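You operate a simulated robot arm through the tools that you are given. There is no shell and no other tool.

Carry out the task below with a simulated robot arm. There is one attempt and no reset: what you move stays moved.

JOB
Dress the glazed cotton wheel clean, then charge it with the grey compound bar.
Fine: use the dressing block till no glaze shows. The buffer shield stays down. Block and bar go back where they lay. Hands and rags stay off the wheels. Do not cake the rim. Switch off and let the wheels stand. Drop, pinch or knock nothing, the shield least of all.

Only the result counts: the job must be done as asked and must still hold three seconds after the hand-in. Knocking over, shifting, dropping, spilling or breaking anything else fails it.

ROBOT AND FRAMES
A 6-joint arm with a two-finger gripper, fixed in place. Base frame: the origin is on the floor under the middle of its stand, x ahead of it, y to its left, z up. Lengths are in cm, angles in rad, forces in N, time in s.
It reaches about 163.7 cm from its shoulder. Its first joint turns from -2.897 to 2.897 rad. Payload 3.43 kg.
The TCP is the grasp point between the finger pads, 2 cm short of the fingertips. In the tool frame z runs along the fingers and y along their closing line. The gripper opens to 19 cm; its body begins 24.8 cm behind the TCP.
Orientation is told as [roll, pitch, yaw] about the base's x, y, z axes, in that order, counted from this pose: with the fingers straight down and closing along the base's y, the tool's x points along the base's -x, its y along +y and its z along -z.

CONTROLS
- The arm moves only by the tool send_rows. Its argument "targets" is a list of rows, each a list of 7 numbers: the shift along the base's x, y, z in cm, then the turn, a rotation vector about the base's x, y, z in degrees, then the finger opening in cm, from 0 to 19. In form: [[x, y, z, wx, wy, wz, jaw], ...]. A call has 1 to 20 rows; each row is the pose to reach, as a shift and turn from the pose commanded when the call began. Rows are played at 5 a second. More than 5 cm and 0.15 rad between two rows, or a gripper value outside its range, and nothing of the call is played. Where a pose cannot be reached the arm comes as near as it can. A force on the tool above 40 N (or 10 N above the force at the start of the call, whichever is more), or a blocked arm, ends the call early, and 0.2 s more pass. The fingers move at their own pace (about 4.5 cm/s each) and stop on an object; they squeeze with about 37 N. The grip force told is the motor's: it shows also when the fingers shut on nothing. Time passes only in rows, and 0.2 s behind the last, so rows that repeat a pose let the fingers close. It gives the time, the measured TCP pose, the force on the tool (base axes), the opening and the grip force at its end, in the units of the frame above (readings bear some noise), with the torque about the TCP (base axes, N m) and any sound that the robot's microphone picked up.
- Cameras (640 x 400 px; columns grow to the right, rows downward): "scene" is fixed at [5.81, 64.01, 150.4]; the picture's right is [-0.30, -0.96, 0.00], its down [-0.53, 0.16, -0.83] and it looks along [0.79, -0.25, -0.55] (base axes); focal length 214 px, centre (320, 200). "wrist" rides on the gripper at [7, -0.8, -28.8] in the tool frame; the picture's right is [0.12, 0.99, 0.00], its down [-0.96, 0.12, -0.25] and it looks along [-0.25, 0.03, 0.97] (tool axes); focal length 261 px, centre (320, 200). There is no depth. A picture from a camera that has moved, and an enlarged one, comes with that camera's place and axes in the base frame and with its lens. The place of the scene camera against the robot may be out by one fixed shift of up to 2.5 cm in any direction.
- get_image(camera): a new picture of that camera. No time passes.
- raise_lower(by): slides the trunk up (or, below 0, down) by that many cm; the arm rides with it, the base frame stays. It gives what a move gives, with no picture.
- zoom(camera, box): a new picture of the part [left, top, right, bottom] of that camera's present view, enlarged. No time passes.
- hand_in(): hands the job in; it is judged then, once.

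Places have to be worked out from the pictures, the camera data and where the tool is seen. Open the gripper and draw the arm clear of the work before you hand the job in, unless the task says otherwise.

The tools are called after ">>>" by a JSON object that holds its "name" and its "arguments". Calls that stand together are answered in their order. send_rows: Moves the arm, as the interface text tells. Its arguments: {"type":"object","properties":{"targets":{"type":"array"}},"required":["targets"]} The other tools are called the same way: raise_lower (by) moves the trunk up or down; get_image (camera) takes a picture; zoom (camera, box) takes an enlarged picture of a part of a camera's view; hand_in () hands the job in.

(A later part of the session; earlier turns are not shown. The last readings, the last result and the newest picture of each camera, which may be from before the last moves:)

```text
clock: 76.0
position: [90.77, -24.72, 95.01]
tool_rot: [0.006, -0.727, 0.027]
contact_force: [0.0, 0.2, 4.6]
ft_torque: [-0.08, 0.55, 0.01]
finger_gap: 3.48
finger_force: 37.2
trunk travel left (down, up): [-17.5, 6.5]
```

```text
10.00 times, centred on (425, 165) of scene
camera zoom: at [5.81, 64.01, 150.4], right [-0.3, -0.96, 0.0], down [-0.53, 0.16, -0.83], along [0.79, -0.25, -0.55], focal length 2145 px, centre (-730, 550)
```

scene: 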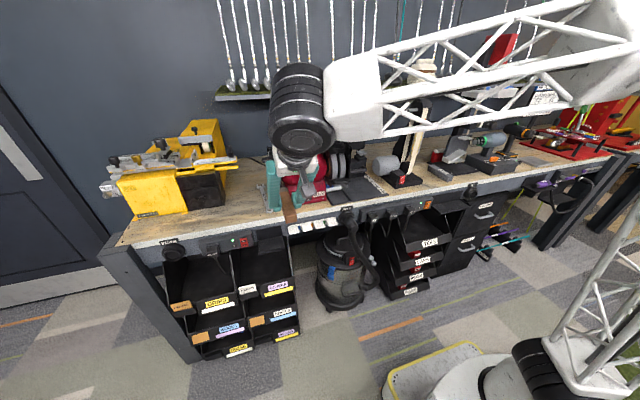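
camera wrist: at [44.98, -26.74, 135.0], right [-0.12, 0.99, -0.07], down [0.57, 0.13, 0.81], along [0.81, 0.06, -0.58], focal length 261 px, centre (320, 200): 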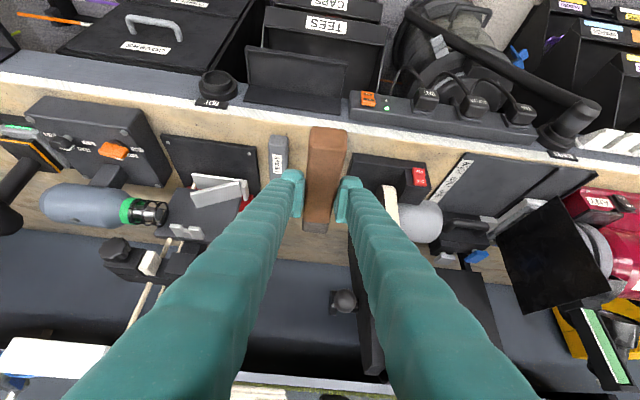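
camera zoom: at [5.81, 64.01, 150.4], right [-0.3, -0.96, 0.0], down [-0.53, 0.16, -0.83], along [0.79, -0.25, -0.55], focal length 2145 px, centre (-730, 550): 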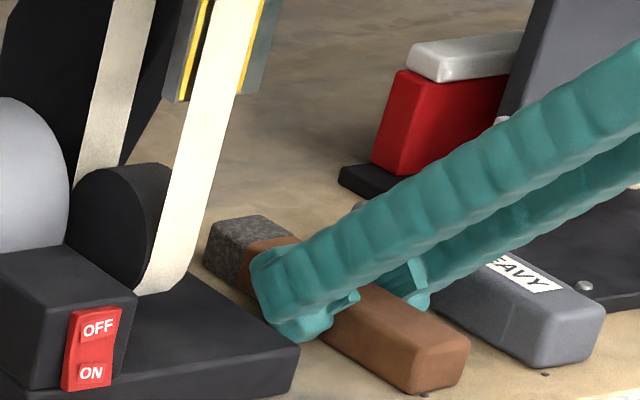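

The block sits exactly as in the original picture (mark touching its near edge). I open the fingers slowly and withdraw along the tool axis.

>>> {"name": "send_rows", "arguments": {"targets": [[0, 0, 0, 0, 0, 0, 3.7], [0, 0, 0, 0, 0, 0, 4.2], [0, 0, 0, 0, 0, 0, 4.8], [0, 0, 0, 0, 0, 0, 5.4], [0, 0, 0, 0, 0, 0, 5.4]]}}

>>> {"name": "zoom", "arguments": {"camera": "wrist", "box": [250, 110, 390, 230]}}

>>> {"name": "zoom", "arguments": {"camera": "scene", "box": [400, 145, 450, 185]}}

```text
clock: 77.2
position: [90.79, -24.76, 94.95]
tool_rot: [0.005, -0.727, 0.026]
contact_force: [0.0, -0.1, -0.3]
ft_torque: [0.0, -0.02, 0.0]
finger_gap: 5.39
finger_force: 0.0
trunk travel left (down, up): [-17.5, 6.5]
```

```text
3.33 times, centred on (320, 170) of wrist
camera zoom: at [66.55, -26.63, 111.86], right [-0.12, 0.99, -0.08], down [0.55, 0.13, 0.82], along [0.83, 0.06, -0.56], focal length 869 px, centre (320, 300)
```

zoom: 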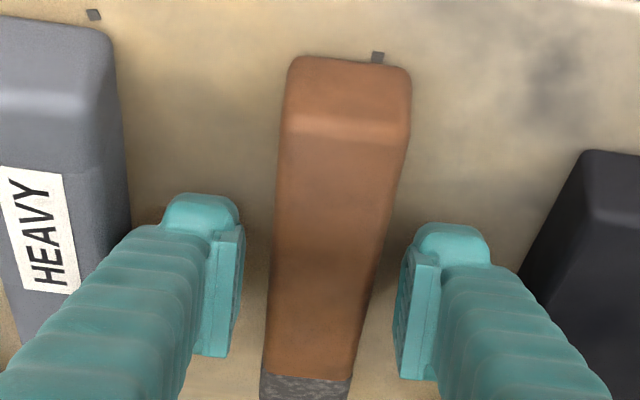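

```text
10.00 times, centred on (425, 165) of scene
camera zoom: at [5.81, 64.01, 150.4], right [-0.3, -0.96, 0.0], down [-0.53, 0.16, -0.83], along [0.79, -0.25, -0.55], focal length 2145 px, centre (-730, 550)
```

zoom: 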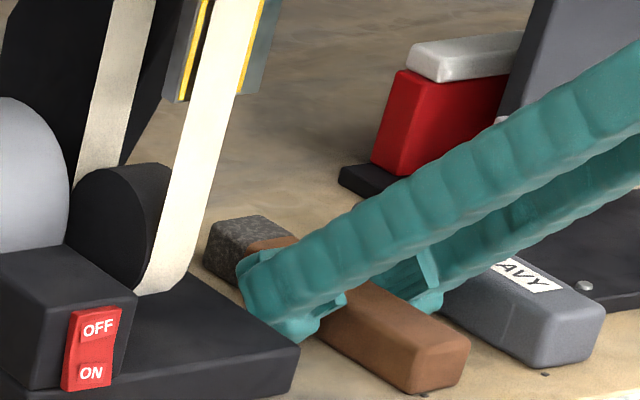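

The block is back in place, fingers clear on both sides. I retreat along the tool axis and then shift over toward the grey bar.

>>> {"name": "send_rows", "arguments": {"targets": [[-0.7, 0, 0.8, 0, 0, 0, 5.4], [-2, 0, 2.3, 0, 0, 0, 5.4], [-4, 0, 4.6, 0, 0, 0, 5.4], [-6.5, 0, 7.4, 0, 0.5, 0, 5.4], [-9, 0, 10.2, 0, 1, 0, 5.4], [-11.5, 0, 13, 0, 1.5, 0, 5.4], [-13.5, -3, 15, 0, 1.5, -0.5, 5.8], [-14, -6, 15, 0, 1.5, -1, 5.8], [-14, -9, 15, 0, 1.5, -1, 5.8], [-14, -9, 15, 0, 1.5, -1, 5.8]]}}

>>> {"name": "zoom", "arguments": {"camera": "wrist", "box": [240, 100, 400, 220]}}

>>> {"name": "zoom", "arguments": {"camera": "scene", "box": [400, 120, 500, 190]}}

```text
clock: 79.4
position: [76.73, -33.78, 109.97]
tool_rot: [0.005, -0.698, 0.009]
contact_force: [-0.2, -0.6, -0.7]
ft_torque: [0.0, -0.01, 0.01]
finger_gap: 5.8
finger_force: 0.0
trunk travel left (down, up): [-17.5, 6.5]
```

```text
3.33 times, centred on (320, 160) of wrist
camera zoom: at [52.98, -35.25, 127.5], right [-0.1, 0.99, -0.07], down [0.58, 0.12, 0.81], along [0.81, 0.04, -0.58], focal length 869 px, centre (320, 333)
```

zoom: 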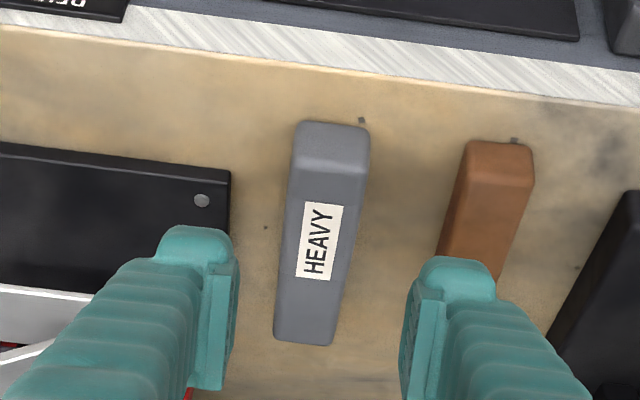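

```text
5.71 times, centred on (450, 155) of scene
camera zoom: at [5.81, 64.01, 150.4], right [-0.3, -0.96, 0.0], down [-0.53, 0.16, -0.83], along [0.79, -0.25, -0.55], focal length 1226 px, centre (-423, 457)
```

zoom: 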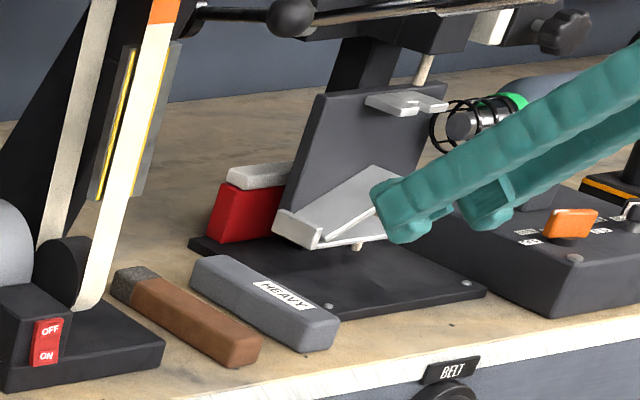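

The brown block is back as before. The grey bar measures x 82.9–97.7, centre y ≈ −34.0, top z ≈ 95.8, with a base plate starting at x 86.9, y < −39. I'll grip it near x 86.8 so the tips stay off that plate.

>>> {"name": "send_rows", "arguments": {"targets": [[-1.5, -0.1, 0, 0, 0, -0.2, 5.2], [-2.5, -0.22, -0.5, 0, 0, -0.4, 5.2], [-0.5, -0.22, -2.5, 0, 0, -0.4, 5.2], [1.5, -0.22, -4.8, 0, 0, -0.4, 5.2], [3.5, -0.22, -7.2, 0, 0, -0.4, 5.2], [5.5, -0.22, -9.6, 0, 0, -0.4, 5.2], [7.2, -0.22, -11.6, 0, 0, -0.4, 5.2], [8.2, -0.22, -12.8, 0, 0, -0.4, 5.2], [8.2, -0.22, -12.8, 0, 0, -0.4, 5.2]]}}

>>> {"name": "zoom", "arguments": {"camera": "wrist", "box": [250, 110, 390, 230]}}

>>> {"name": "zoom", "arguments": {"camera": "scene", "box": [410, 140, 470, 185]}}

```text
clock: 81.4
position: [85.02, -34.03, 97.11]
tool_rot: [0.005, -0.7, 0.001]
contact_force: [0.2, 0.4, 0.1]
ft_torque: [0.03, -0.03, -0.02]
finger_gap: 5.22
finger_force: 0.1
trunk travel left (down, up): [-17.5, 6.5]
```

```text
3.33 times, centred on (320, 170) of wrist
camera zoom: at [61.16, -35.28, 114.61], right [-0.1, 0.99, -0.07], down [0.58, 0.11, 0.81], along [0.81, 0.04, -0.58], focal length 869 px, centre (320, 300)
```

zoom: 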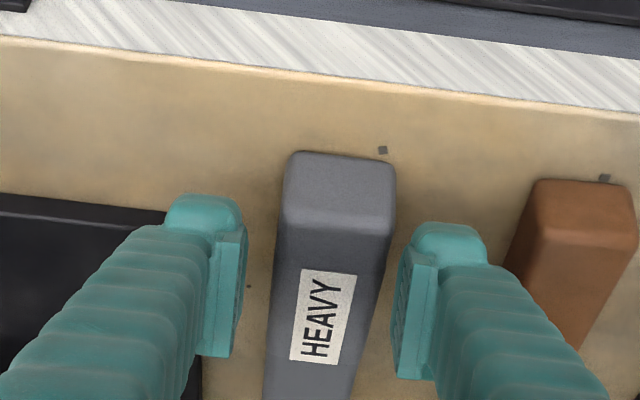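

```text
8.89 times, centred on (440, 162) of scene
camera zoom: at [5.81, 64.01, 150.4], right [-0.3, -0.96, 0.0], down [-0.53, 0.16, -0.83], along [0.79, -0.25, -0.55], focal length 1906 px, centre (-747, 533)
```

zoom: 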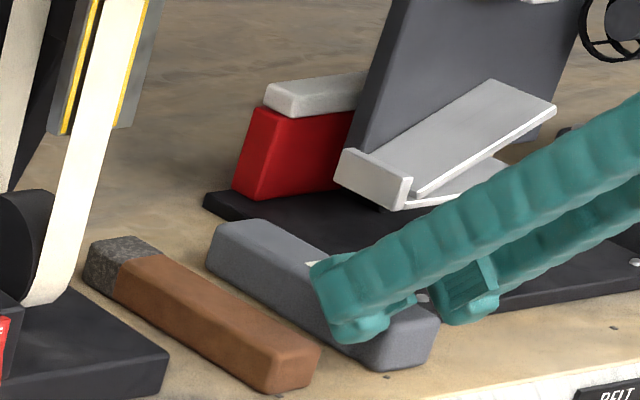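

Centred on the bar. I go down the last 2.1 cm slowly.

>>> {"name": "send_rows", "arguments": {"targets": [[0.7, 0.05, -0.8, 0, 0, 0, 5.2], [1.2, 0.1, -1.4, 0, 0, 0, 5.2], [1.6, 0.1, -1.8, 0, 0, 0, 5.2], [1.8, 0.1, -2.1, 0, 0, 0, 5.2], [1.8, 0.1, -2.1, 0, 0, 0, 5.2]]}}

>>> {"name": "zoom", "arguments": {"camera": "wrist", "box": [250, 110, 390, 230]}}

>>> {"name": "zoom", "arguments": {"camera": "scene", "box": [410, 140, 470, 185]}}

```text
clock: 82.6
position: [86.74, -33.91, 95.1]
tool_rot: [0.005, -0.699, 0.003]
contact_force: [-0.1, 0.7, 0.1]
ft_torque: [0.01, -0.01, -0.01]
finger_gap: 5.21
finger_force: 0.1
trunk travel left (down, up): [-17.5, 6.5]
```

```text
3.33 times, centred on (320, 170) of wrist
camera zoom: at [62.94, -35.14, 112.59], right [-0.1, 0.99, -0.07], down [0.58, 0.11, 0.81], along [0.81, 0.04, -0.58], focal length 869 px, centre (320, 300)
```

zoom: 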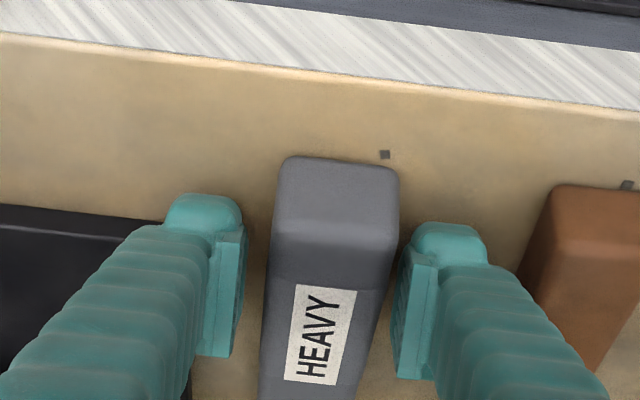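

```text
8.89 times, centred on (440, 162) of scene
camera zoom: at [5.81, 64.01, 150.4], right [-0.3, -0.96, 0.0], down [-0.53, 0.16, -0.83], along [0.79, -0.25, -0.55], focal length 1906 px, centre (-747, 533)
```

zoom: 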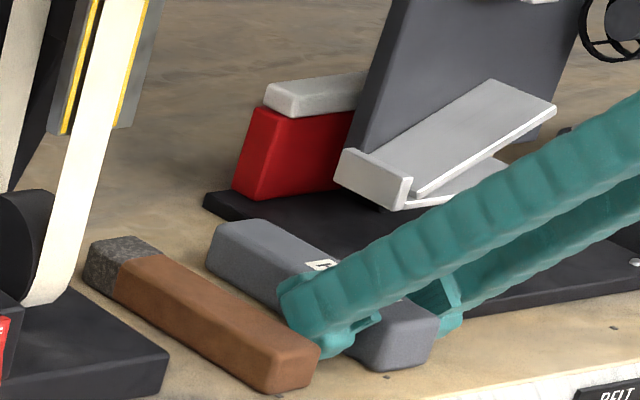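

Fingers straddle the bar with clearance to the plate and brown block. I close to grip.

>>> {"name": "send_rows", "arguments": {"targets": [[0, 0, 0, 0, 0, 0, 4.6], [0, 0, 0, 0, 0, 0, 4], [0, 0, 0, 0, 0, 0, 3], [0, 0, 0, 0, 0, 0, 1.5], [0, 0, 0, 0, 0, 0, 0], [0, 0, 0, 0, 0, 0, 0], [0, 0, 0, 0, 0, 0, 0]]}}

>>> {"name": "zoom", "arguments": {"camera": "wrist", "box": [250, 110, 390, 230]}}

>>> {"name": "zoom", "arguments": {"camera": "scene", "box": [410, 140, 470, 185]}}

```text
clock: 84.2
position: [86.75, -33.97, 95.13]
tool_rot: [0.005, -0.699, 0.002]
contact_force: [-0.7, 0.4, 0.7]
ft_torque: [-0.02, 0.04, 0.1]
finger_gap: 4.02
finger_force: 37.1
trunk travel left (down, up): [-17.5, 6.5]
```

```text
3.33 times, centred on (320, 170) of wrist
camera zoom: at [62.93, -35.14, 112.6], right [-0.1, 0.99, -0.07], down [0.58, 0.11, 0.81], along [0.81, 0.04, -0.58], focal length 869 px, centre (320, 300)
```

zoom: 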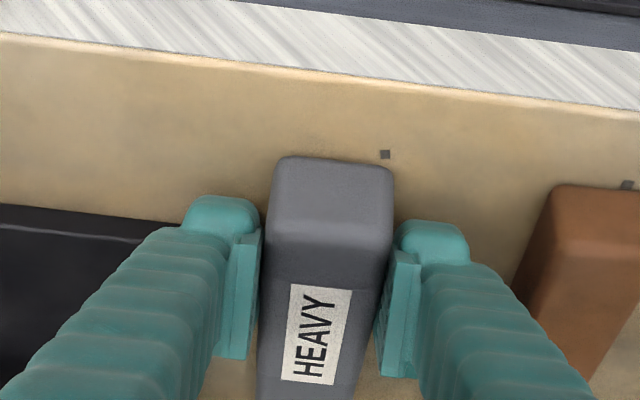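

```text
8.89 times, centred on (440, 162) of scene
camera zoom: at [5.81, 64.01, 150.4], right [-0.3, -0.96, 0.0], down [-0.53, 0.16, -0.83], along [0.79, -0.25, -0.55], focal length 1906 px, centre (-747, 533)
```

zoom: 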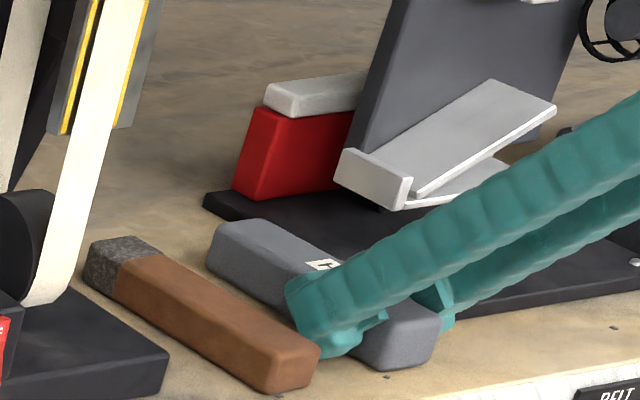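

Gripped at 4.02 cm (bar moved ~0.15 cm in −y; I'll compensate on return). I lift it and draw back.

>>> {"name": "send_rows", "arguments": {"targets": [[0, 0, 0.5, 0, 0, 0, 0], [0, 0, 1.2, 0, 0, 0, 0], [-0.5, 0, 2.4, 0, 0, 0, 0], [-1.8, 0, 4.4, 0, 0, 0, 0], [-3.6, 0, 6.8, 0, 0, 0, 0], [-5.5, 0, 9.2, 0, 0, 0, 0], [-7.5, 0, 11.8, 0, 0, 0, 0], [-9.5, 0, 14.5, 0, 1, 0, 0], [-12, 0, 17, 0, 3, 0, 0], [-15, 0, 19.5, 0, 6, 0, 0], [-18, 0, 21.5, 0, 10, 0, 0], [-21, 0.5, 23.5, 0, 15, 0, 0], [-23.5, 2, 25, 0, 20, 0, 0], [-24.5, 5, 26, 0, 20, 0, 0]]}}

>>> {"name": "get_image", "arguments": {"camera": "wrist"}}

```text
clock: 87.2
position: [62.25, -28.99, 120.84]
tool_rot: [0.006, -0.348, 0.001]
contact_force: [0.2, 0.6, -2.9]
ft_torque: [0.13, 0.07, 0.05]
finger_gap: 4.0
finger_force: 36.6
trunk travel left (down, up): [-17.5, 6.5]
```

```text
taken
camera wrist: at [45.97, -30.21, 145.63], right [-0.11, 0.99, -0.03], down [0.82, 0.11, 0.56], along [0.56, 0.04, -0.83], focal length 261 px, centre (320, 200)
```

wrist: 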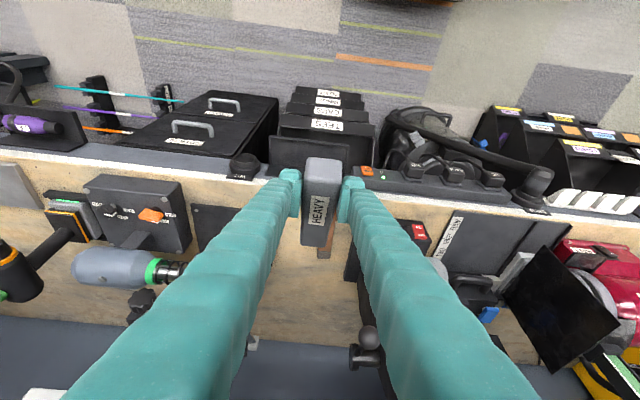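

The bar is held securely. I carry it left to the cotton wheel at a safe distance in front of the bench.

>>> {"name": "send_rows", "arguments": {"targets": [[0, 4, 0.5, 0, 0, 0, 0], [0, 8.4, 1, 0, 0, 0, 0], [0, 12.8, 1, 0, 0, 0, 0], [0, 17.2, 1, 0, 0, 0, 0], [0, 21.6, 1, 0, 0, 0, 0], [0, 26, 1, 0, 0, 0, 0], [0, 30.4, 1, 0, 0, 0, 0], [0, 34.8, 1, 0, 0, 0, 0], [0, 39.2, 1, 0, 0, 0, 0], [0, 43.6, 1, 0, 0, 0, 0], [0, 48, 1, 0, 0, 0, 0], [0, 52.4, 1, 0, 0, 0, 0], [0, 56.8, 1, 0, 0, 0, 0], [0, 61.2, 1, 0, 0, 0, 0], [0, 65.6, 1, 0, 0, 0, 0], [0, 70, 1, 0, 0, 0, 0], [0, 74.4, 1, 0, 0, 0, 0], [0, 78.8, 1, 0, 0, 0, 0], [0, 83.2, 1, 0, 0, 0, 0], [0, 87.6, 1, 0, 0, 0, 0]]}}

>>> {"name": "send_rows", "arguments": {"targets": [[-0.5, 0, -1, 0, -5, 0, 0], [-1, 0, -2.5, 0, -10, 0, 0], [-1.5, 0, -4.5, 0, -15, 0, 0], [-2, 0, -6.5, 0, -20, 0, 0], [-2, 0, -9, 0, -20.1, 0, 0], [-2, 0, -11.9, 0, -20.1, 0, 0], [-2, 0, -11.9, 0, -20.1, 0, 0]]}}

>>> {"name": "zoom", "arguments": {"camera": "wrist", "box": [265, 190, 375, 300]}}

>>> {"name": "zoom", "arguments": {"camera": "scene", "box": [240, 130, 340, 230]}}

```text
clock: 91.4
position: [62.2, 58.71, 122.06]
tool_rot: [0.005, -0.351, 0.003]
contact_force: [-1.3, 0.0, -1.2]
ft_torque: [0.21, 0.04, 0.06]
finger_gap: 4.0
finger_force: 37.3
trunk travel left (down, up): [-17.5, 6.5]
```

```text
clock: 93.0
position: [60.2, 58.73, 110.08]
tool_rot: [0.005, -0.703, 0.003]
contact_force: [-0.4, 0.8, -2.7]
ft_torque: [0.04, 0.1, 0.02]
finger_gap: 3.97
finger_force: 36.7
trunk travel left (down, up): [-17.5, 6.5]
```

```text
3.64 times, centred on (320, 245) of wrist
camera zoom: at [36.43, 57.48, 127.58], right [-0.1, 0.99, -0.07], down [0.57, 0.11, 0.81], along [0.81, 0.04, -0.58], focal length 948 px, centre (320, 36)
```

zoom: 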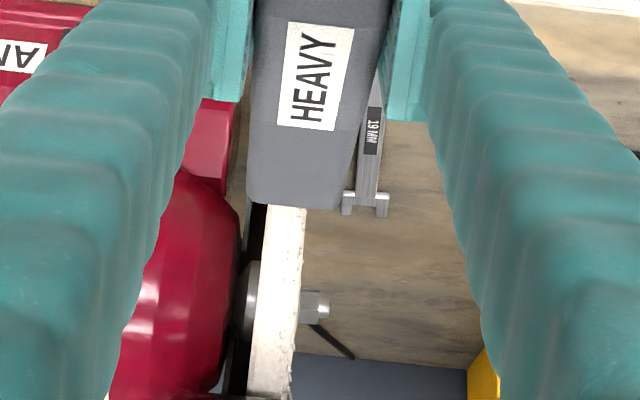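

```text
4.00 times, centred on (290, 180) of scene
camera zoom: at [5.81, 64.01, 150.4], right [-0.3, -0.96, 0.0], down [-0.53, 0.16, -0.83], along [0.79, -0.25, -0.55], focal length 858 px, centre (440, 280)
```

zoom: 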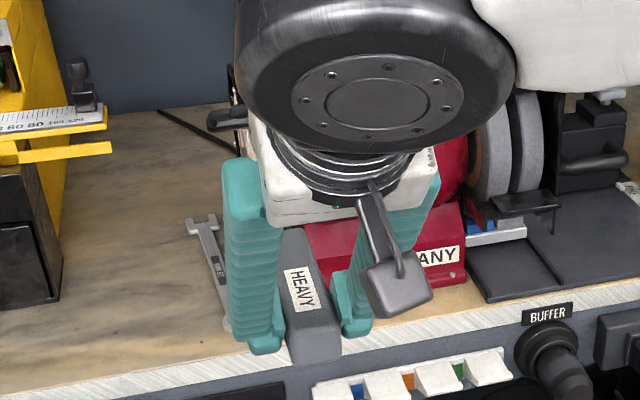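

Bar and rim are aligned in y (58.7 vs 58.6). I advance to ~2 cm short of the expected touch point.

>>> {"name": "send_rows", "arguments": {"targets": [[2.5, 0, -0.1, 0, 0, 0, 0], [5, 0, -0.2, 0, 0, 0, 0], [7.5, 0, -0.2, 0, 0, 0, 0], [9.3, 0, -0.2, 0, 0, 0, 0], [10.3, 0, -0.2, 0, 0, 0, 0], [10.3, 0, -0.2, 0, 0, 0, 0]]}}

>>> {"name": "zoom", "arguments": {"camera": "wrist", "box": [275, 200, 365, 290]}}

```text
clock: 94.4
position: [70.62, 58.7, 109.85]
tool_rot: [0.005, -0.701, 0.003]
contact_force: [-0.5, -0.1, -1.4]
ft_torque: [-0.03, 0.08, 0.02]
finger_gap: 3.97
finger_force: 37.0
trunk travel left (down, up): [-17.5, 6.5]
```

```text
4.44 times, centred on (320, 245) of wrist
camera zoom: at [46.74, 57.48, 127.43], right [-0.1, 0.99, -0.07], down [0.58, 0.11, 0.81], along [0.81, 0.04, -0.58], focal length 1158 px, centre (320, 0)
```

zoom: 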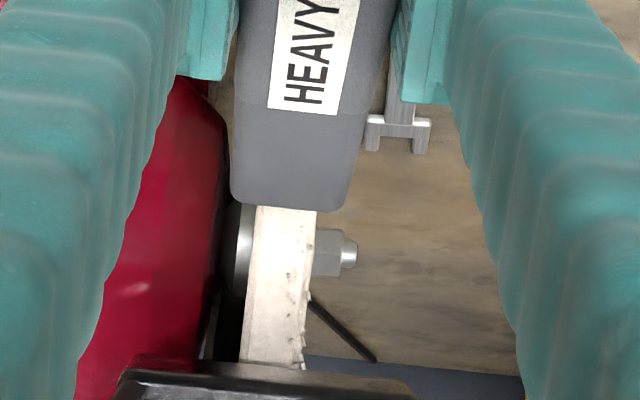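

Gap looks about 2 cm. I step in until ~0.5 cm short, then will use brief small pecks so only a light film goes on.

>>> {"name": "send_rows", "arguments": {"targets": [[0.5, 0, 0, 0, 0, 0, 0], [0.9, 0, 0, 0, 0, 0, 0], [1.2, 0, 0, 0, 0, 0, 0]]}}

>>> {"name": "zoom", "arguments": {"camera": "wrist", "box": [285, 215, 345, 275]}}

```text
clock: 95.2
position: [71.76, 58.72, 109.89]
tool_rot: [0.007, -0.7, 0.003]
contact_force: [-0.1, 0.8, -1.9]
ft_torque: [-0.04, 0.08, -0.02]
finger_gap: 3.97
finger_force: 37.0
trunk travel left (down, up): [-17.5, 6.5]
```

```text
6.67 times, centred on (315, 245) of wrist
camera zoom: at [47.95, 57.49, 127.4], right [-0.1, 0.99, -0.07], down [0.58, 0.12, 0.81], along [0.81, 0.04, -0.58], focal length 1738 px, centre (353, -100)
```

zoom: 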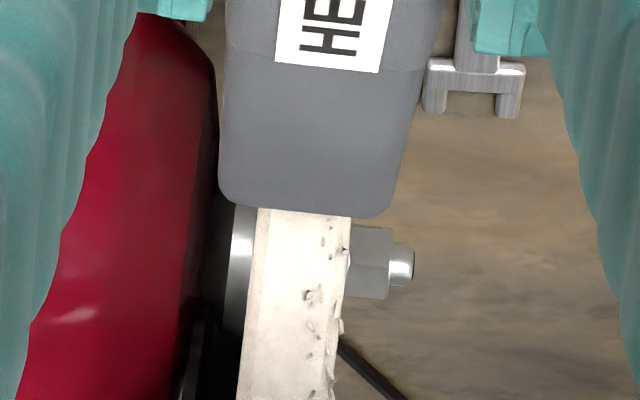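

>>> {"name": "send_rows", "arguments": {"targets": [[0.15, 0, 0, 0, 0, 0, 0]]}}

>>> {"name": "send_rows", "arguments": {"targets": [[0.12, 0, 0, 0, 0, 0, 0]]}}

>>> {"name": "send_rows", "arguments": {"targets": [[0.1, 0, 0, 0, 0, 0, 0]]}}

```text
clock: 95.6
position: [71.98, 58.78, 109.8]
tool_rot: [0.004, -0.702, 0.002]
contact_force: [-0.3, -0.5, -1.7]
ft_torque: [0.0, 0.09, -0.01]
finger_gap: 3.98
finger_force: 36.8
trunk travel left (down, up): [-17.5, 6.5]
```

```text
clock: 96.0
position: [72.05, 58.85, 110.0]
tool_rot: [0.003, -0.701, 0.002]
contact_force: [0.0, -0.4, -2.8]
ft_torque: [0.0, 0.12, -0.04]
finger_gap: 3.97
finger_force: 37.0
trunk travel left (down, up): [-17.5, 6.5]
```

```text
clock: 96.4
position: [72.11, 58.72, 109.84]
tool_rot: [0.004, -0.703, 0.001]
contact_force: [-0.8, 0.5, -1.8]
ft_torque: [-0.02, 0.09, -0.02]
finger_gap: 3.96
finger_force: 37.3
trunk travel left (down, up): [-17.5, 6.5]
```

No touch yet at x ≈ 72.1; I keep on with 0.1 cm steps, one at a time near the expected contact.

>>> {"name": "send_rows", "arguments": {"targets": [[0.1, 0, 0, 0, 0, 0, 0]]}}

>>> {"name": "send_rows", "arguments": {"targets": [[0.1, 0, 0, 0, 0, 0, 0]]}}

>>> {"name": "zoom", "arguments": {"camera": "wrist", "box": [285, 215, 345, 275]}}

```text
clock: 96.8
position: [72.19, 58.69, 109.91]
tool_rot: [0.004, -0.702, 0.002]
contact_force: [-0.1, -0.1, -2.5]
ft_torque: [0.0, 0.09, -0.02]
finger_gap: 3.98
finger_force: 37.1
trunk travel left (down, up): [-17.5, 6.5]
```

```text
clock: 97.2
position: [72.52, 58.69, 109.85]
tool_rot: [0.005, -0.702, 0.003]
contact_force: [0.5, 0.1, -1.8]
ft_torque: [0.01, 0.1, -0.02]
finger_gap: 3.98
finger_force: 37.1
trunk travel left (down, up): [-17.5, 6.5]
```

```text
6.67 times, centred on (315, 245) of wrist
camera zoom: at [48.5, 57.47, 127.4], right [-0.1, 0.99, -0.07], down [0.58, 0.12, 0.81], along [0.81, 0.04, -0.58], focal length 1738 px, centre (353, -100)
```

zoom: 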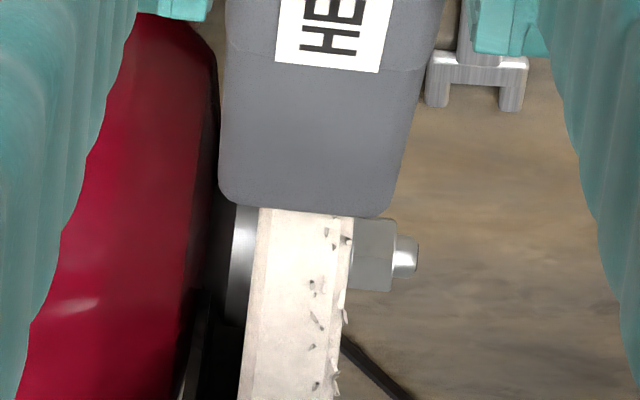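

>>> {"name": "send_rows", "arguments": {"targets": [[0.12, 0, 0, 0, 0, 0, 0]]}}

>>> {"name": "send_rows", "arguments": {"targets": [[0.1, 0, 0, 0, 0, 0, 0]]}}

```text
clock: 97.6
position: [72.43, 58.74, 109.93]
tool_rot: [0.006, -0.701, 0.001]
contact_force: [-0.2, 0.5, -1.5]
ft_torque: [-0.01, 0.08, -0.01]
finger_gap: 3.96
finger_force: 36.8
trunk travel left (down, up): [-17.5, 6.5]
```

```text
clock: 98.0
position: [72.57, 58.64, 109.91]
tool_rot: [0.005, -0.701, 0.001]
contact_force: [-0.2, 0.9, -1.2]
ft_torque: [0.02, 0.08, -0.02]
finger_gap: 3.96
finger_force: 37.1
trunk travel left (down, up): [-17.5, 6.5]
```

Still no touch at 72.6; next 0.1 cm steps.

>>> {"name": "send_rows", "arguments": {"targets": [[0.1, 0, 0, 0, 0, 0, 0]]}}

>>> {"name": "send_rows", "arguments": {"targets": [[0.1, 0, 0, 0, 0, 0, 0]]}}

```text
clock: 98.4
position: [72.73, 58.8, 109.97]
tool_rot: [0.006, -0.699, 0.001]
contact_force: [-1.8, -0.5, -1.7]
ft_torque: [-0.03, 0.17, -0.11]
finger_gap: 3.96
finger_force: 37.1
trunk travel left (down, up): [-17.5, 6.5]
```

```text
clock: 98.8
position: [72.67, 58.68, 109.84]
tool_rot: [0.004, -0.703, 0.001]
contact_force: [-10.2, -3.3, -2.0]
ft_torque: [-0.12, 0.31, -0.4]
finger_gap: 3.98
finger_force: 36.6
trunk travel left (down, up): [-17.5, 6.5]
```

Contact now: −10 N. I back away at once and look at the rim.

>>> {"name": "send_rows", "arguments": {"targets": [[-0.6, 0, 0, 0, 0, 0, 0]]}}

>>> {"name": "zoom", "arguments": {"camera": "wrist", "box": [285, 215, 345, 275]}}

>>> {"name": "zoom", "arguments": {"camera": "scene", "box": [255, 140, 315, 210]}}

```text
clock: 99.2
position: [72.09, 58.8, 109.83]
tool_rot: [0.005, -0.701, 0.003]
contact_force: [0.2, 0.4, -2.8]
ft_torque: [-0.05, 0.1, -0.02]
finger_gap: 3.99
finger_force: 36.8
trunk travel left (down, up): [-17.5, 6.5]
```

```text
6.67 times, centred on (315, 245) of wrist
camera zoom: at [48.37, 57.47, 127.43], right [-0.1, 0.99, -0.07], down [0.57, 0.12, 0.81], along [0.81, 0.04, -0.58], focal length 1738 px, centre (353, -100)
```

zoom: 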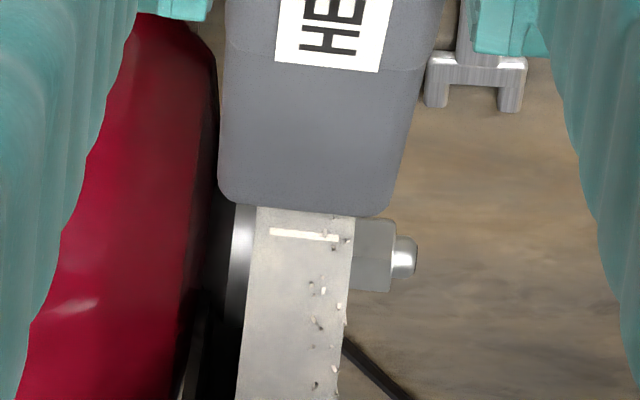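

```text
5.71 times, centred on (285, 175) of scene
camera zoom: at [5.81, 64.01, 150.4], right [-0.3, -0.96, 0.0], down [-0.53, 0.16, -0.83], along [0.79, -0.25, -0.55], focal length 1226 px, centre (520, 343)
```

zoom: 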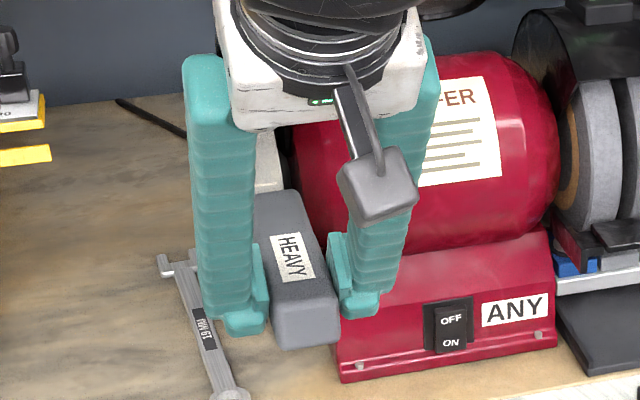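

The rim has taken a light grey tint, partly charged and not caked. I give one more brief light touch at the same depth and back off in the same call.

>>> {"name": "send_rows", "arguments": {"targets": [[0.4, 0, 0, 0, 0, 0, 0], [0.62, 0, 0, 0, 0, 0, 0], [0.62, 0, 0, 0, 0, 0, 0], [0.2, 0, 0, 0, 0, 0, 0], [-0.4, 0, 0, 0, 0, 0, 0]]}}

>>> {"name": "zoom", "arguments": {"camera": "wrist", "box": [285, 215, 345, 275]}}

```text
clock: 100.4
position: [71.83, 58.71, 109.86]
tool_rot: [0.006, -0.701, 0.005]
contact_force: [-0.1, 1.0, -2.7]
ft_torque: [0.01, 0.11, 0.0]
finger_gap: 3.97
finger_force: 37.3
trunk travel left (down, up): [-17.5, 6.5]
```

```text
6.67 times, centred on (315, 245) of wrist
camera zoom: at [47.94, 57.49, 127.43], right [-0.1, 0.99, -0.07], down [0.57, 0.12, 0.81], along [0.81, 0.04, -0.58], focal length 1738 px, centre (353, -100)
```

zoom: 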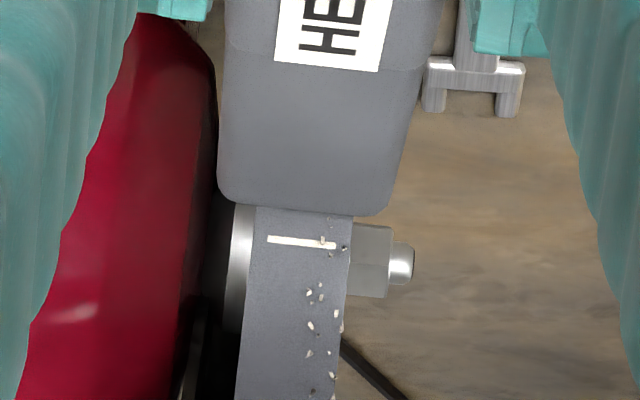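

The rim is now evenly grey, like the compound. I stop there, draw back and inspect it before returning the bar.

>>> {"name": "send_rows", "arguments": {"targets": [[-2, 0, 0, 0, 0, 0, 0], [-5, 0, 0.5, 0, 3, 0, 0], [-8, 0, 2, 0, 8, 0, 0], [-9.5, -3, 4, 0, 13, 0, 0], [-9.8, -7, 6, 0, 18, 0, 0], [-9.8, -11.4, 8, 0, 20, 0, 0], [-9.8, -15.8, 10, 0, 20, 0, 0], [-9.8, -20.2, 12, 0, 20, 0, 0], [-9.8, -24.6, 12, 0, 20, 0, 0], [-9.8, -29, 12, 0, 20, 0, 0], [-9.8, -33.4, 12, 0, 20, 0, 0]]}}

>>> {"name": "zoom", "arguments": {"camera": "scene", "box": [265, 153, 295, 195]}}

>>> {"name": "zoom", "arguments": {"camera": "wrist", "box": [420, 220, 520, 320]}}

```text
clock: 102.8
position: [62.04, 25.23, 121.87]
tool_rot: [0.004, -0.351, 0.001]
contact_force: [0.3, 1.1, -2.4]
ft_torque: [-0.17, 0.14, -0.07]
finger_gap: 3.96
finger_force: 36.5
trunk travel left (down, up): [-17.5, 6.5]
```

```text
9.52 times, centred on (280, 174) of scene
camera zoom: at [5.81, 64.01, 150.4], right [-0.3, -0.96, 0.0], down [-0.53, 0.16, -0.83], along [0.79, -0.25, -0.55], focal length 2043 px, centre (701, 448)
```

zoom: 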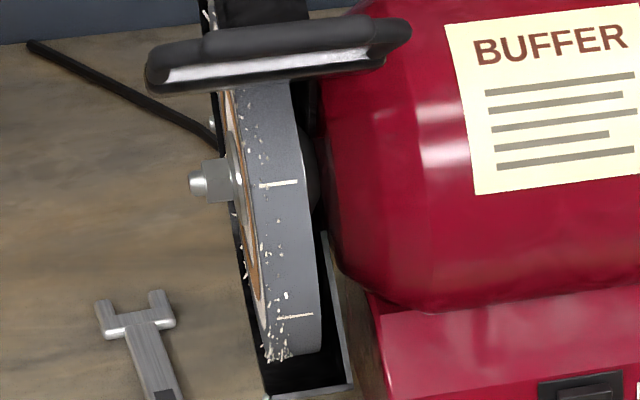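

```text
4.00 times, centred on (470, 270) of wrist
camera zoom: at [45.52, 24.02, 146.45], right [-0.12, 0.99, -0.04], down [0.82, 0.12, 0.56], along [0.56, 0.04, -0.83], focal length 1043 px, centre (-280, -80)
```

zoom: 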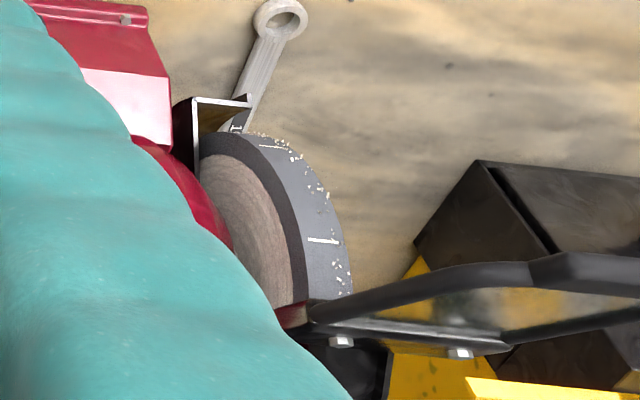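

The rim shows an even grey film with no lumps. Now I check the bar's position in the grip, and carry it back.

>>> {"name": "zoom", "arguments": {"camera": "wrist", "box": [250, 110, 390, 230]}}

>>> {"name": "send_rows", "arguments": {"targets": [[0.3, -4, 0, 0, 0, 0, 0], [0.3, -8.4, 0, 0, 0, 0, 0], [0.3, -12.8, 0, 0, 0, 0, 0], [0.3, -17.2, 0, 0, 0, 0, 0], [0.3, -21.6, 0, 0, 0, 0, 0], [0.3, -26, 0, 0, 0, 0, 0], [0.3, -30.4, 0, 0, 0, 0, 0], [0.3, -34.8, 0, 0, 0, 0, 0], [0.3, -39.2, 0, 0, 0, 0, 0], [0.3, -43.6, 0, 0, 0, 0, 0], [0.3, -48, 0, 0, 0, 0, 0], [0.3, -52, 0, 0, 0, 0, 0], [0.5, -55.5, -0.5, 0, -4, 0, 0], [1.5, -58, -1.5, 0, -9, 0, 0], [3, -59, -3, 0, -14, 0, 0], [6, -59, -5, 0, -18, 0, 0], [9, -59, -7, 0, -20, 0, 0], [9, -59, -7, 0, -20, 0, 0]]}}

>>> {"name": "get_image", "arguments": {"camera": "wrist"}}

```text
3.33 times, centred on (320, 170) of wrist
camera zoom: at [45.52, 24.02, 146.45], right [-0.12, 0.99, -0.04], down [0.82, 0.12, 0.56], along [0.56, 0.04, -0.83], focal length 869 px, centre (320, 300)
```

zoom: 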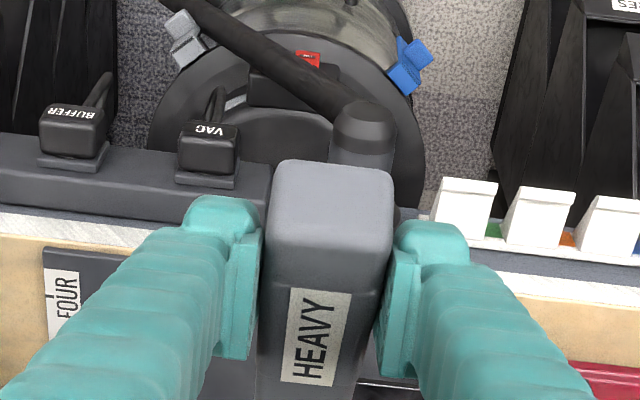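

```text
clock: 106.6
position: [70.88, -33.69, 115.0]
tool_rot: [0.004, -0.7, 0.0]
contact_force: [-0.5, 0.2, -2.5]
ft_torque: [-0.03, 0.09, -0.01]
finger_gap: 3.97
finger_force: 36.6
trunk travel left (down, up): [-17.5, 6.5]
```

```text
taken
camera wrist: at [47.08, -34.95, 132.51], right [-0.1, 0.99, -0.07], down [0.57, 0.11, 0.81], along [0.81, 0.04, -0.58], focal length 261 px, centre (320, 200)
```

wrist: 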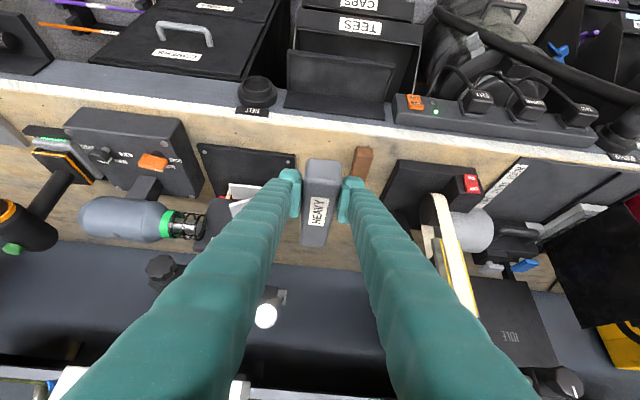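

The bar has not slipped noticeably. I retrace the lift path down to ~1 cm above its original place.

>>> {"name": "send_rows", "arguments": {"targets": [[2, 0, -1.3, 0, 0, 0, 0], [3.9, -0.05, -2.9, 0, 0, 0, 0], [6.4, -0.08, -5.4, 0, 0, 0, 0], [8.4, -0.08, -8.1, 0, 0, 0, 0], [10.4, -0.08, -10.7, 0, 0, 0, 0], [12.3, -0.08, -13.1, 0, 0, 0, 0], [14.1, -0.08, -15.5, 0, 0, 0, 0], [15.4, -0.08, -17.5, 0, 0, 0, 0], [15.9, -0.08, -18.5, 0, 0, 0, 0], [15.9, -0.08, -18.9, 0, 0, 0, 0], [15.9, -0.08, -18.9, 0, 0, 0, 0]]}}

>>> {"name": "zoom", "arguments": {"camera": "wrist", "box": [250, 110, 390, 230]}}

>>> {"name": "zoom", "arguments": {"camera": "scene", "box": [410, 140, 470, 185]}}

```text
clock: 109.0
position: [86.84, -33.74, 96.04]
tool_rot: [0.005, -0.701, 0.002]
contact_force: [0.5, 0.1, -2.4]
ft_torque: [-0.02, 0.12, -0.02]
finger_gap: 3.97
finger_force: 36.7
trunk travel left (down, up): [-17.5, 6.5]
```

```text
3.33 times, centred on (320, 170) of wrist
camera zoom: at [63.04, -35.05, 113.55], right [-0.1, 0.99, -0.07], down [0.58, 0.11, 0.81], along [0.81, 0.04, -0.58], focal length 869 px, centre (320, 300)
```

zoom: 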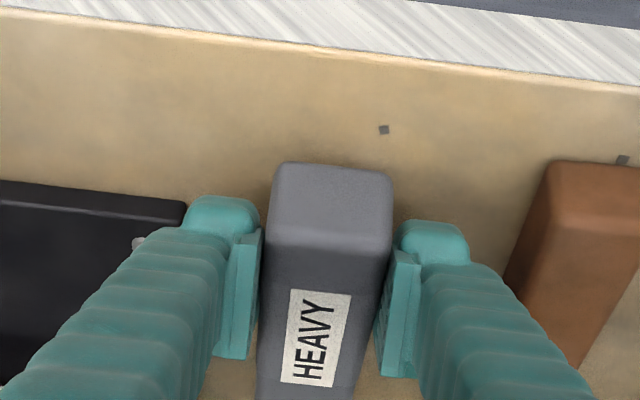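

```text
8.89 times, centred on (440, 162) of scene
camera zoom: at [5.81, 64.01, 150.4], right [-0.3, -0.96, 0.0], down [-0.53, 0.16, -0.83], along [0.79, -0.25, -0.55], focal length 1906 px, centre (-747, 533)
```

zoom: 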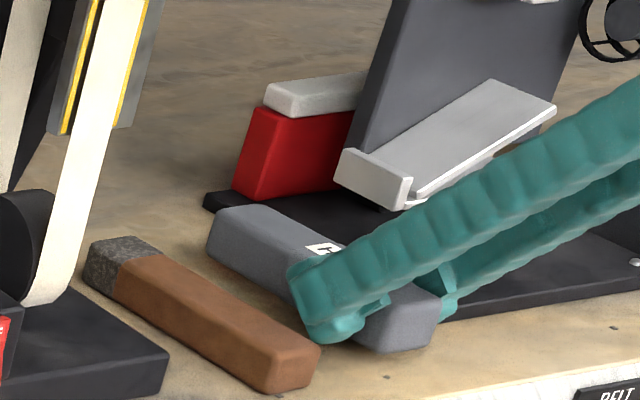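

>>> {"name": "send_rows", "arguments": {"targets": [[0, 0.08, -0.3, 0, 0, 0, 0], [-0.05, 0.08, -0.55, 0, 0, 0, 0], [-0.05, 0.08, -0.7, 0, 0, 0, 0]]}}

>>> {"name": "send_rows", "arguments": {"targets": [[0, 0, -0.1, 0, 0, 0, 0]]}}

>>> {"name": "zoom", "arguments": {"camera": "wrist", "box": [250, 110, 390, 230]}}

>>> {"name": "zoom", "arguments": {"camera": "scene", "box": [410, 140, 470, 185]}}

```text
clock: 109.8
position: [86.79, -33.69, 95.34]
tool_rot: [0.005, -0.7, 0.004]
contact_force: [-0.2, 1.2, -2.5]
ft_torque: [-0.01, 0.11, 0.02]
finger_gap: 3.96
finger_force: 36.4
trunk travel left (down, up): [-17.5, 6.5]
```

```text
clock: 110.2
position: [86.74, -33.81, 95.27]
tool_rot: [0.004, -0.703, 0.004]
contact_force: [0.3, -0.3, -1.9]
ft_torque: [0.04, 0.11, -0.01]
finger_gap: 3.97
finger_force: 37.3
trunk travel left (down, up): [-17.5, 6.5]
```

```text
3.33 times, centred on (320, 170) of wrist
camera zoom: at [62.99, -34.96, 112.75], right [-0.1, 0.99, -0.07], down [0.58, 0.11, 0.81], along [0.81, 0.04, -0.58], focal length 869 px, centre (320, 300)
```

zoom: 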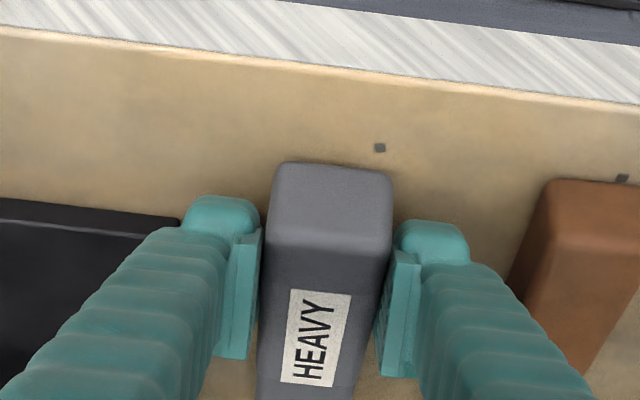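

```text
8.89 times, centred on (440, 162) of scene
camera zoom: at [5.81, 64.01, 150.4], right [-0.3, -0.96, 0.0], down [-0.53, 0.16, -0.83], along [0.79, -0.25, -0.55], focal length 1906 px, centre (-747, 533)
```

zoom: 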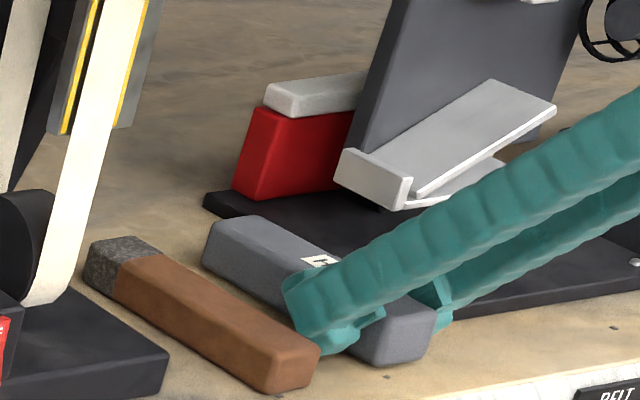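

Just above the bench, y matches; about 0.15 cm too far forward. I correct that and settle it.

>>> {"name": "send_rows", "arguments": {"targets": [[-0.15, 0, 0, 0, 0, 0, 0], [-0.15, 0, -0.1, 0, 0, 0, 0]]}}

>>> {"name": "send_rows", "arguments": {"targets": [[0, 0, -0.08, 0, 0, 0, 0]]}}

>>> {"name": "zoom", "arguments": {"camera": "wrist", "box": [250, 110, 390, 230]}}

>>> {"name": "zoom", "arguments": {"camera": "scene", "box": [410, 140, 470, 185]}}

```text
clock: 110.8
position: [86.58, -33.75, 95.15]
tool_rot: [0.005, -0.7, 0.002]
contact_force: [-0.1, 0.1, -2.2]
ft_torque: [0.02, 0.06, -0.03]
finger_gap: 3.98
finger_force: 37.4
trunk travel left (down, up): [-17.5, 6.5]
```

```text
clock: 111.2
position: [86.64, -33.71, 95.14]
tool_rot: [0.004, -0.7, 0.0]
contact_force: [0.0, -0.7, 2.6]
ft_torque: [-0.1, -0.48, 0.03]
finger_gap: 3.99
finger_force: 37.3
trunk travel left (down, up): [-17.5, 6.5]
```

```text
3.33 times, centred on (320, 170) of wrist
camera zoom: at [62.84, -34.96, 112.62], right [-0.1, 0.99, -0.07], down [0.57, 0.11, 0.81], along [0.81, 0.04, -0.58], focal length 869 px, centre (320, 300)
```

zoom: 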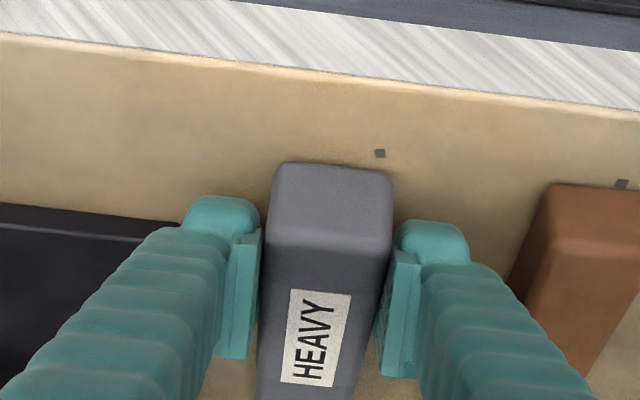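

```text
8.89 times, centred on (440, 162) of scene
camera zoom: at [5.81, 64.01, 150.4], right [-0.3, -0.96, 0.0], down [-0.53, 0.16, -0.83], along [0.79, -0.25, -0.55], focal length 1906 px, centre (-747, 533)
```

zoom: 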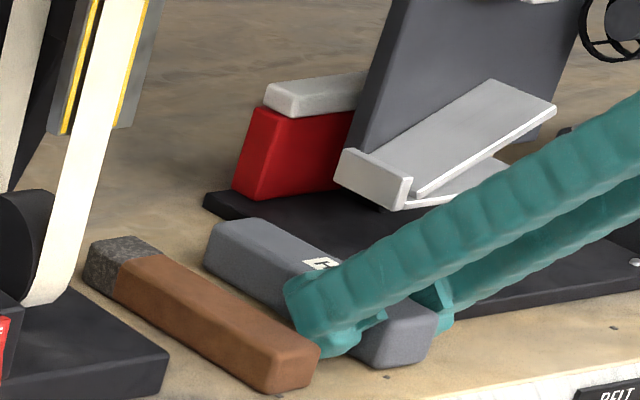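

Far end just touching, bar practically flat. I level by −0.6° and release slowly, then retreat.

>>> {"name": "send_rows", "arguments": {"targets": [[0, 0, -0.05, 0, -0.6, 0, 0], [0, 0, -0.05, 0, -0.6, 0, 4.2], [0, 0, -0.05, 0, -0.6, 0, 4.6], [0, 0, -0.05, 0, -0.6, 0, 5.2], [0, 0, -0.05, 0, -0.6, 0, 5.2]]}}

>>> {"name": "zoom", "arguments": {"camera": "wrist", "box": [250, 110, 390, 230]}}

>>> {"name": "zoom", "arguments": {"camera": "scene", "box": [410, 140, 470, 185]}}

```text
clock: 112.4
position: [86.65, -33.71, 95.01]
tool_rot: [0.004, -0.712, 0.0]
contact_force: [-0.2, 0.9, 0.9]
ft_torque: [0.04, 0.03, -0.01]
finger_gap: 5.2
finger_force: 0.1
trunk travel left (down, up): [-17.5, 6.5]
```

```text
3.33 times, centred on (320, 170) of wrist
camera zoom: at [62.65, -34.96, 112.28], right [-0.1, 0.99, -0.07], down [0.57, 0.11, 0.82], along [0.82, 0.04, -0.57], focal length 869 px, centre (320, 300)
```

zoom: 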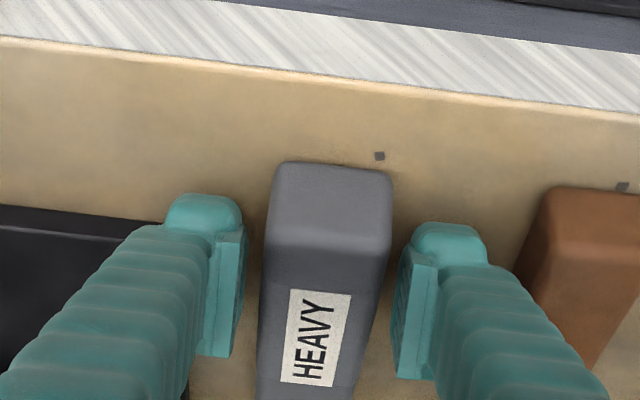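

```text
8.89 times, centred on (440, 162) of scene
camera zoom: at [5.81, 64.01, 150.4], right [-0.3, -0.96, 0.0], down [-0.53, 0.16, -0.83], along [0.79, -0.25, -0.55], focal length 1906 px, centre (-747, 533)
```

zoom: 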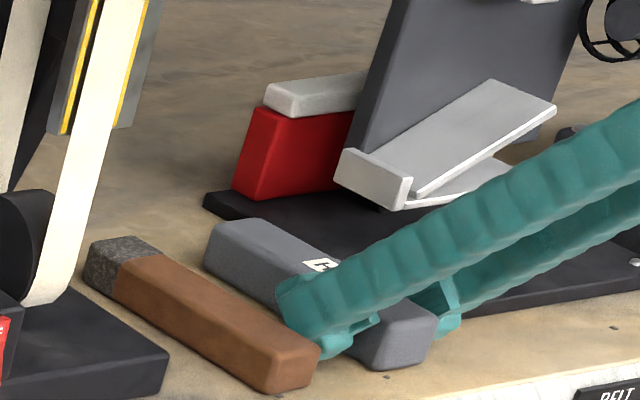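

The grey bar rests where it lay. I withdraw the fingers along the tool axis, clear of the bench, and compare the layout with the starting picture.

>>> {"name": "send_rows", "arguments": {"targets": [[-0.7, 0, 0.8, 0, 0, 0, 5.2], [-2, 0, 2.3, 0, 0, 0, 5.2], [-4, 0, 4.6, 0, 0, 0, 5.2], [-6.5, 0, 7.4, 0, 0, 0, 5.2], [-9, 0, 10.2, 0, 2, 0, 5.2], [-11.5, 0, 13, 0, 5, 0, 5.2], [-14, 0, 16, 0, 10, 0, 5.2], [-17, 0, 19, 0, 15, 0, 5.2], [-20, 2, 22, 0, 20, 0, 5.2], [-23, 5, 24, 0, 25, 0, 5.2], [-25, 9, 26, 0, 30, 0, 5.2], [-27, 13, 28, 0, 35, 0, 5.2], [-28, 17, 30, 0, 40.8, 0, 5.2]]}}

>>> {"name": "zoom", "arguments": {"camera": "scene", "box": [405, 150, 465, 190]}}

>>> {"name": "get_image", "arguments": {"camera": "wrist"}}

```text
clock: 115.2
position: [58.63, -16.72, 124.87]
tool_rot: [0.005, 0.003, -0.001]
contact_force: [-0.4, 0.4, -0.5]
ft_torque: [0.12, -0.12, 0.01]
finger_gap: 5.2
finger_force: 0.0
trunk travel left (down, up): [-17.5, 6.5]
```

```text
10.00 times, centred on (435, 170) of scene
camera zoom: at [5.81, 64.01, 150.4], right [-0.3, -0.96, 0.0], down [-0.53, 0.16, -0.83], along [0.79, -0.25, -0.55], focal length 2145 px, centre (-830, 500)
```

zoom: 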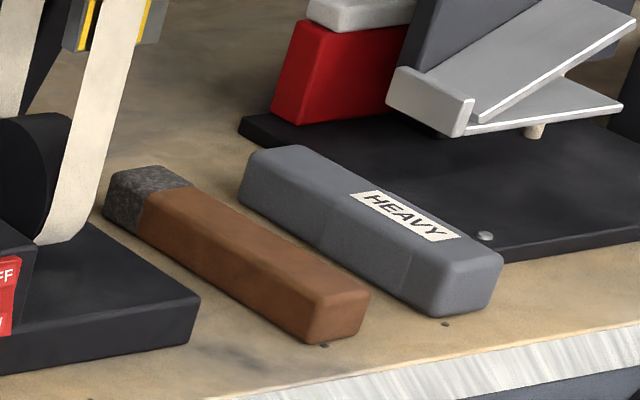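

```text
taken
camera wrist: at [51.73, -17.98, 153.84], right [-0.12, 0.99, 0.01], down [0.96, 0.11, 0.25], along [0.24, 0.04, -0.97], focal length 261 px, centre (320, 200)
```

wrist: 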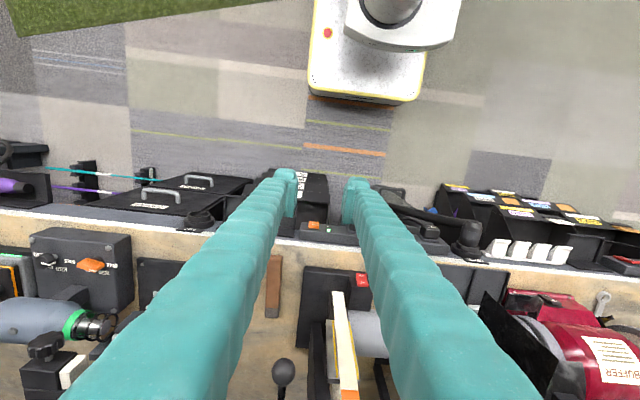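

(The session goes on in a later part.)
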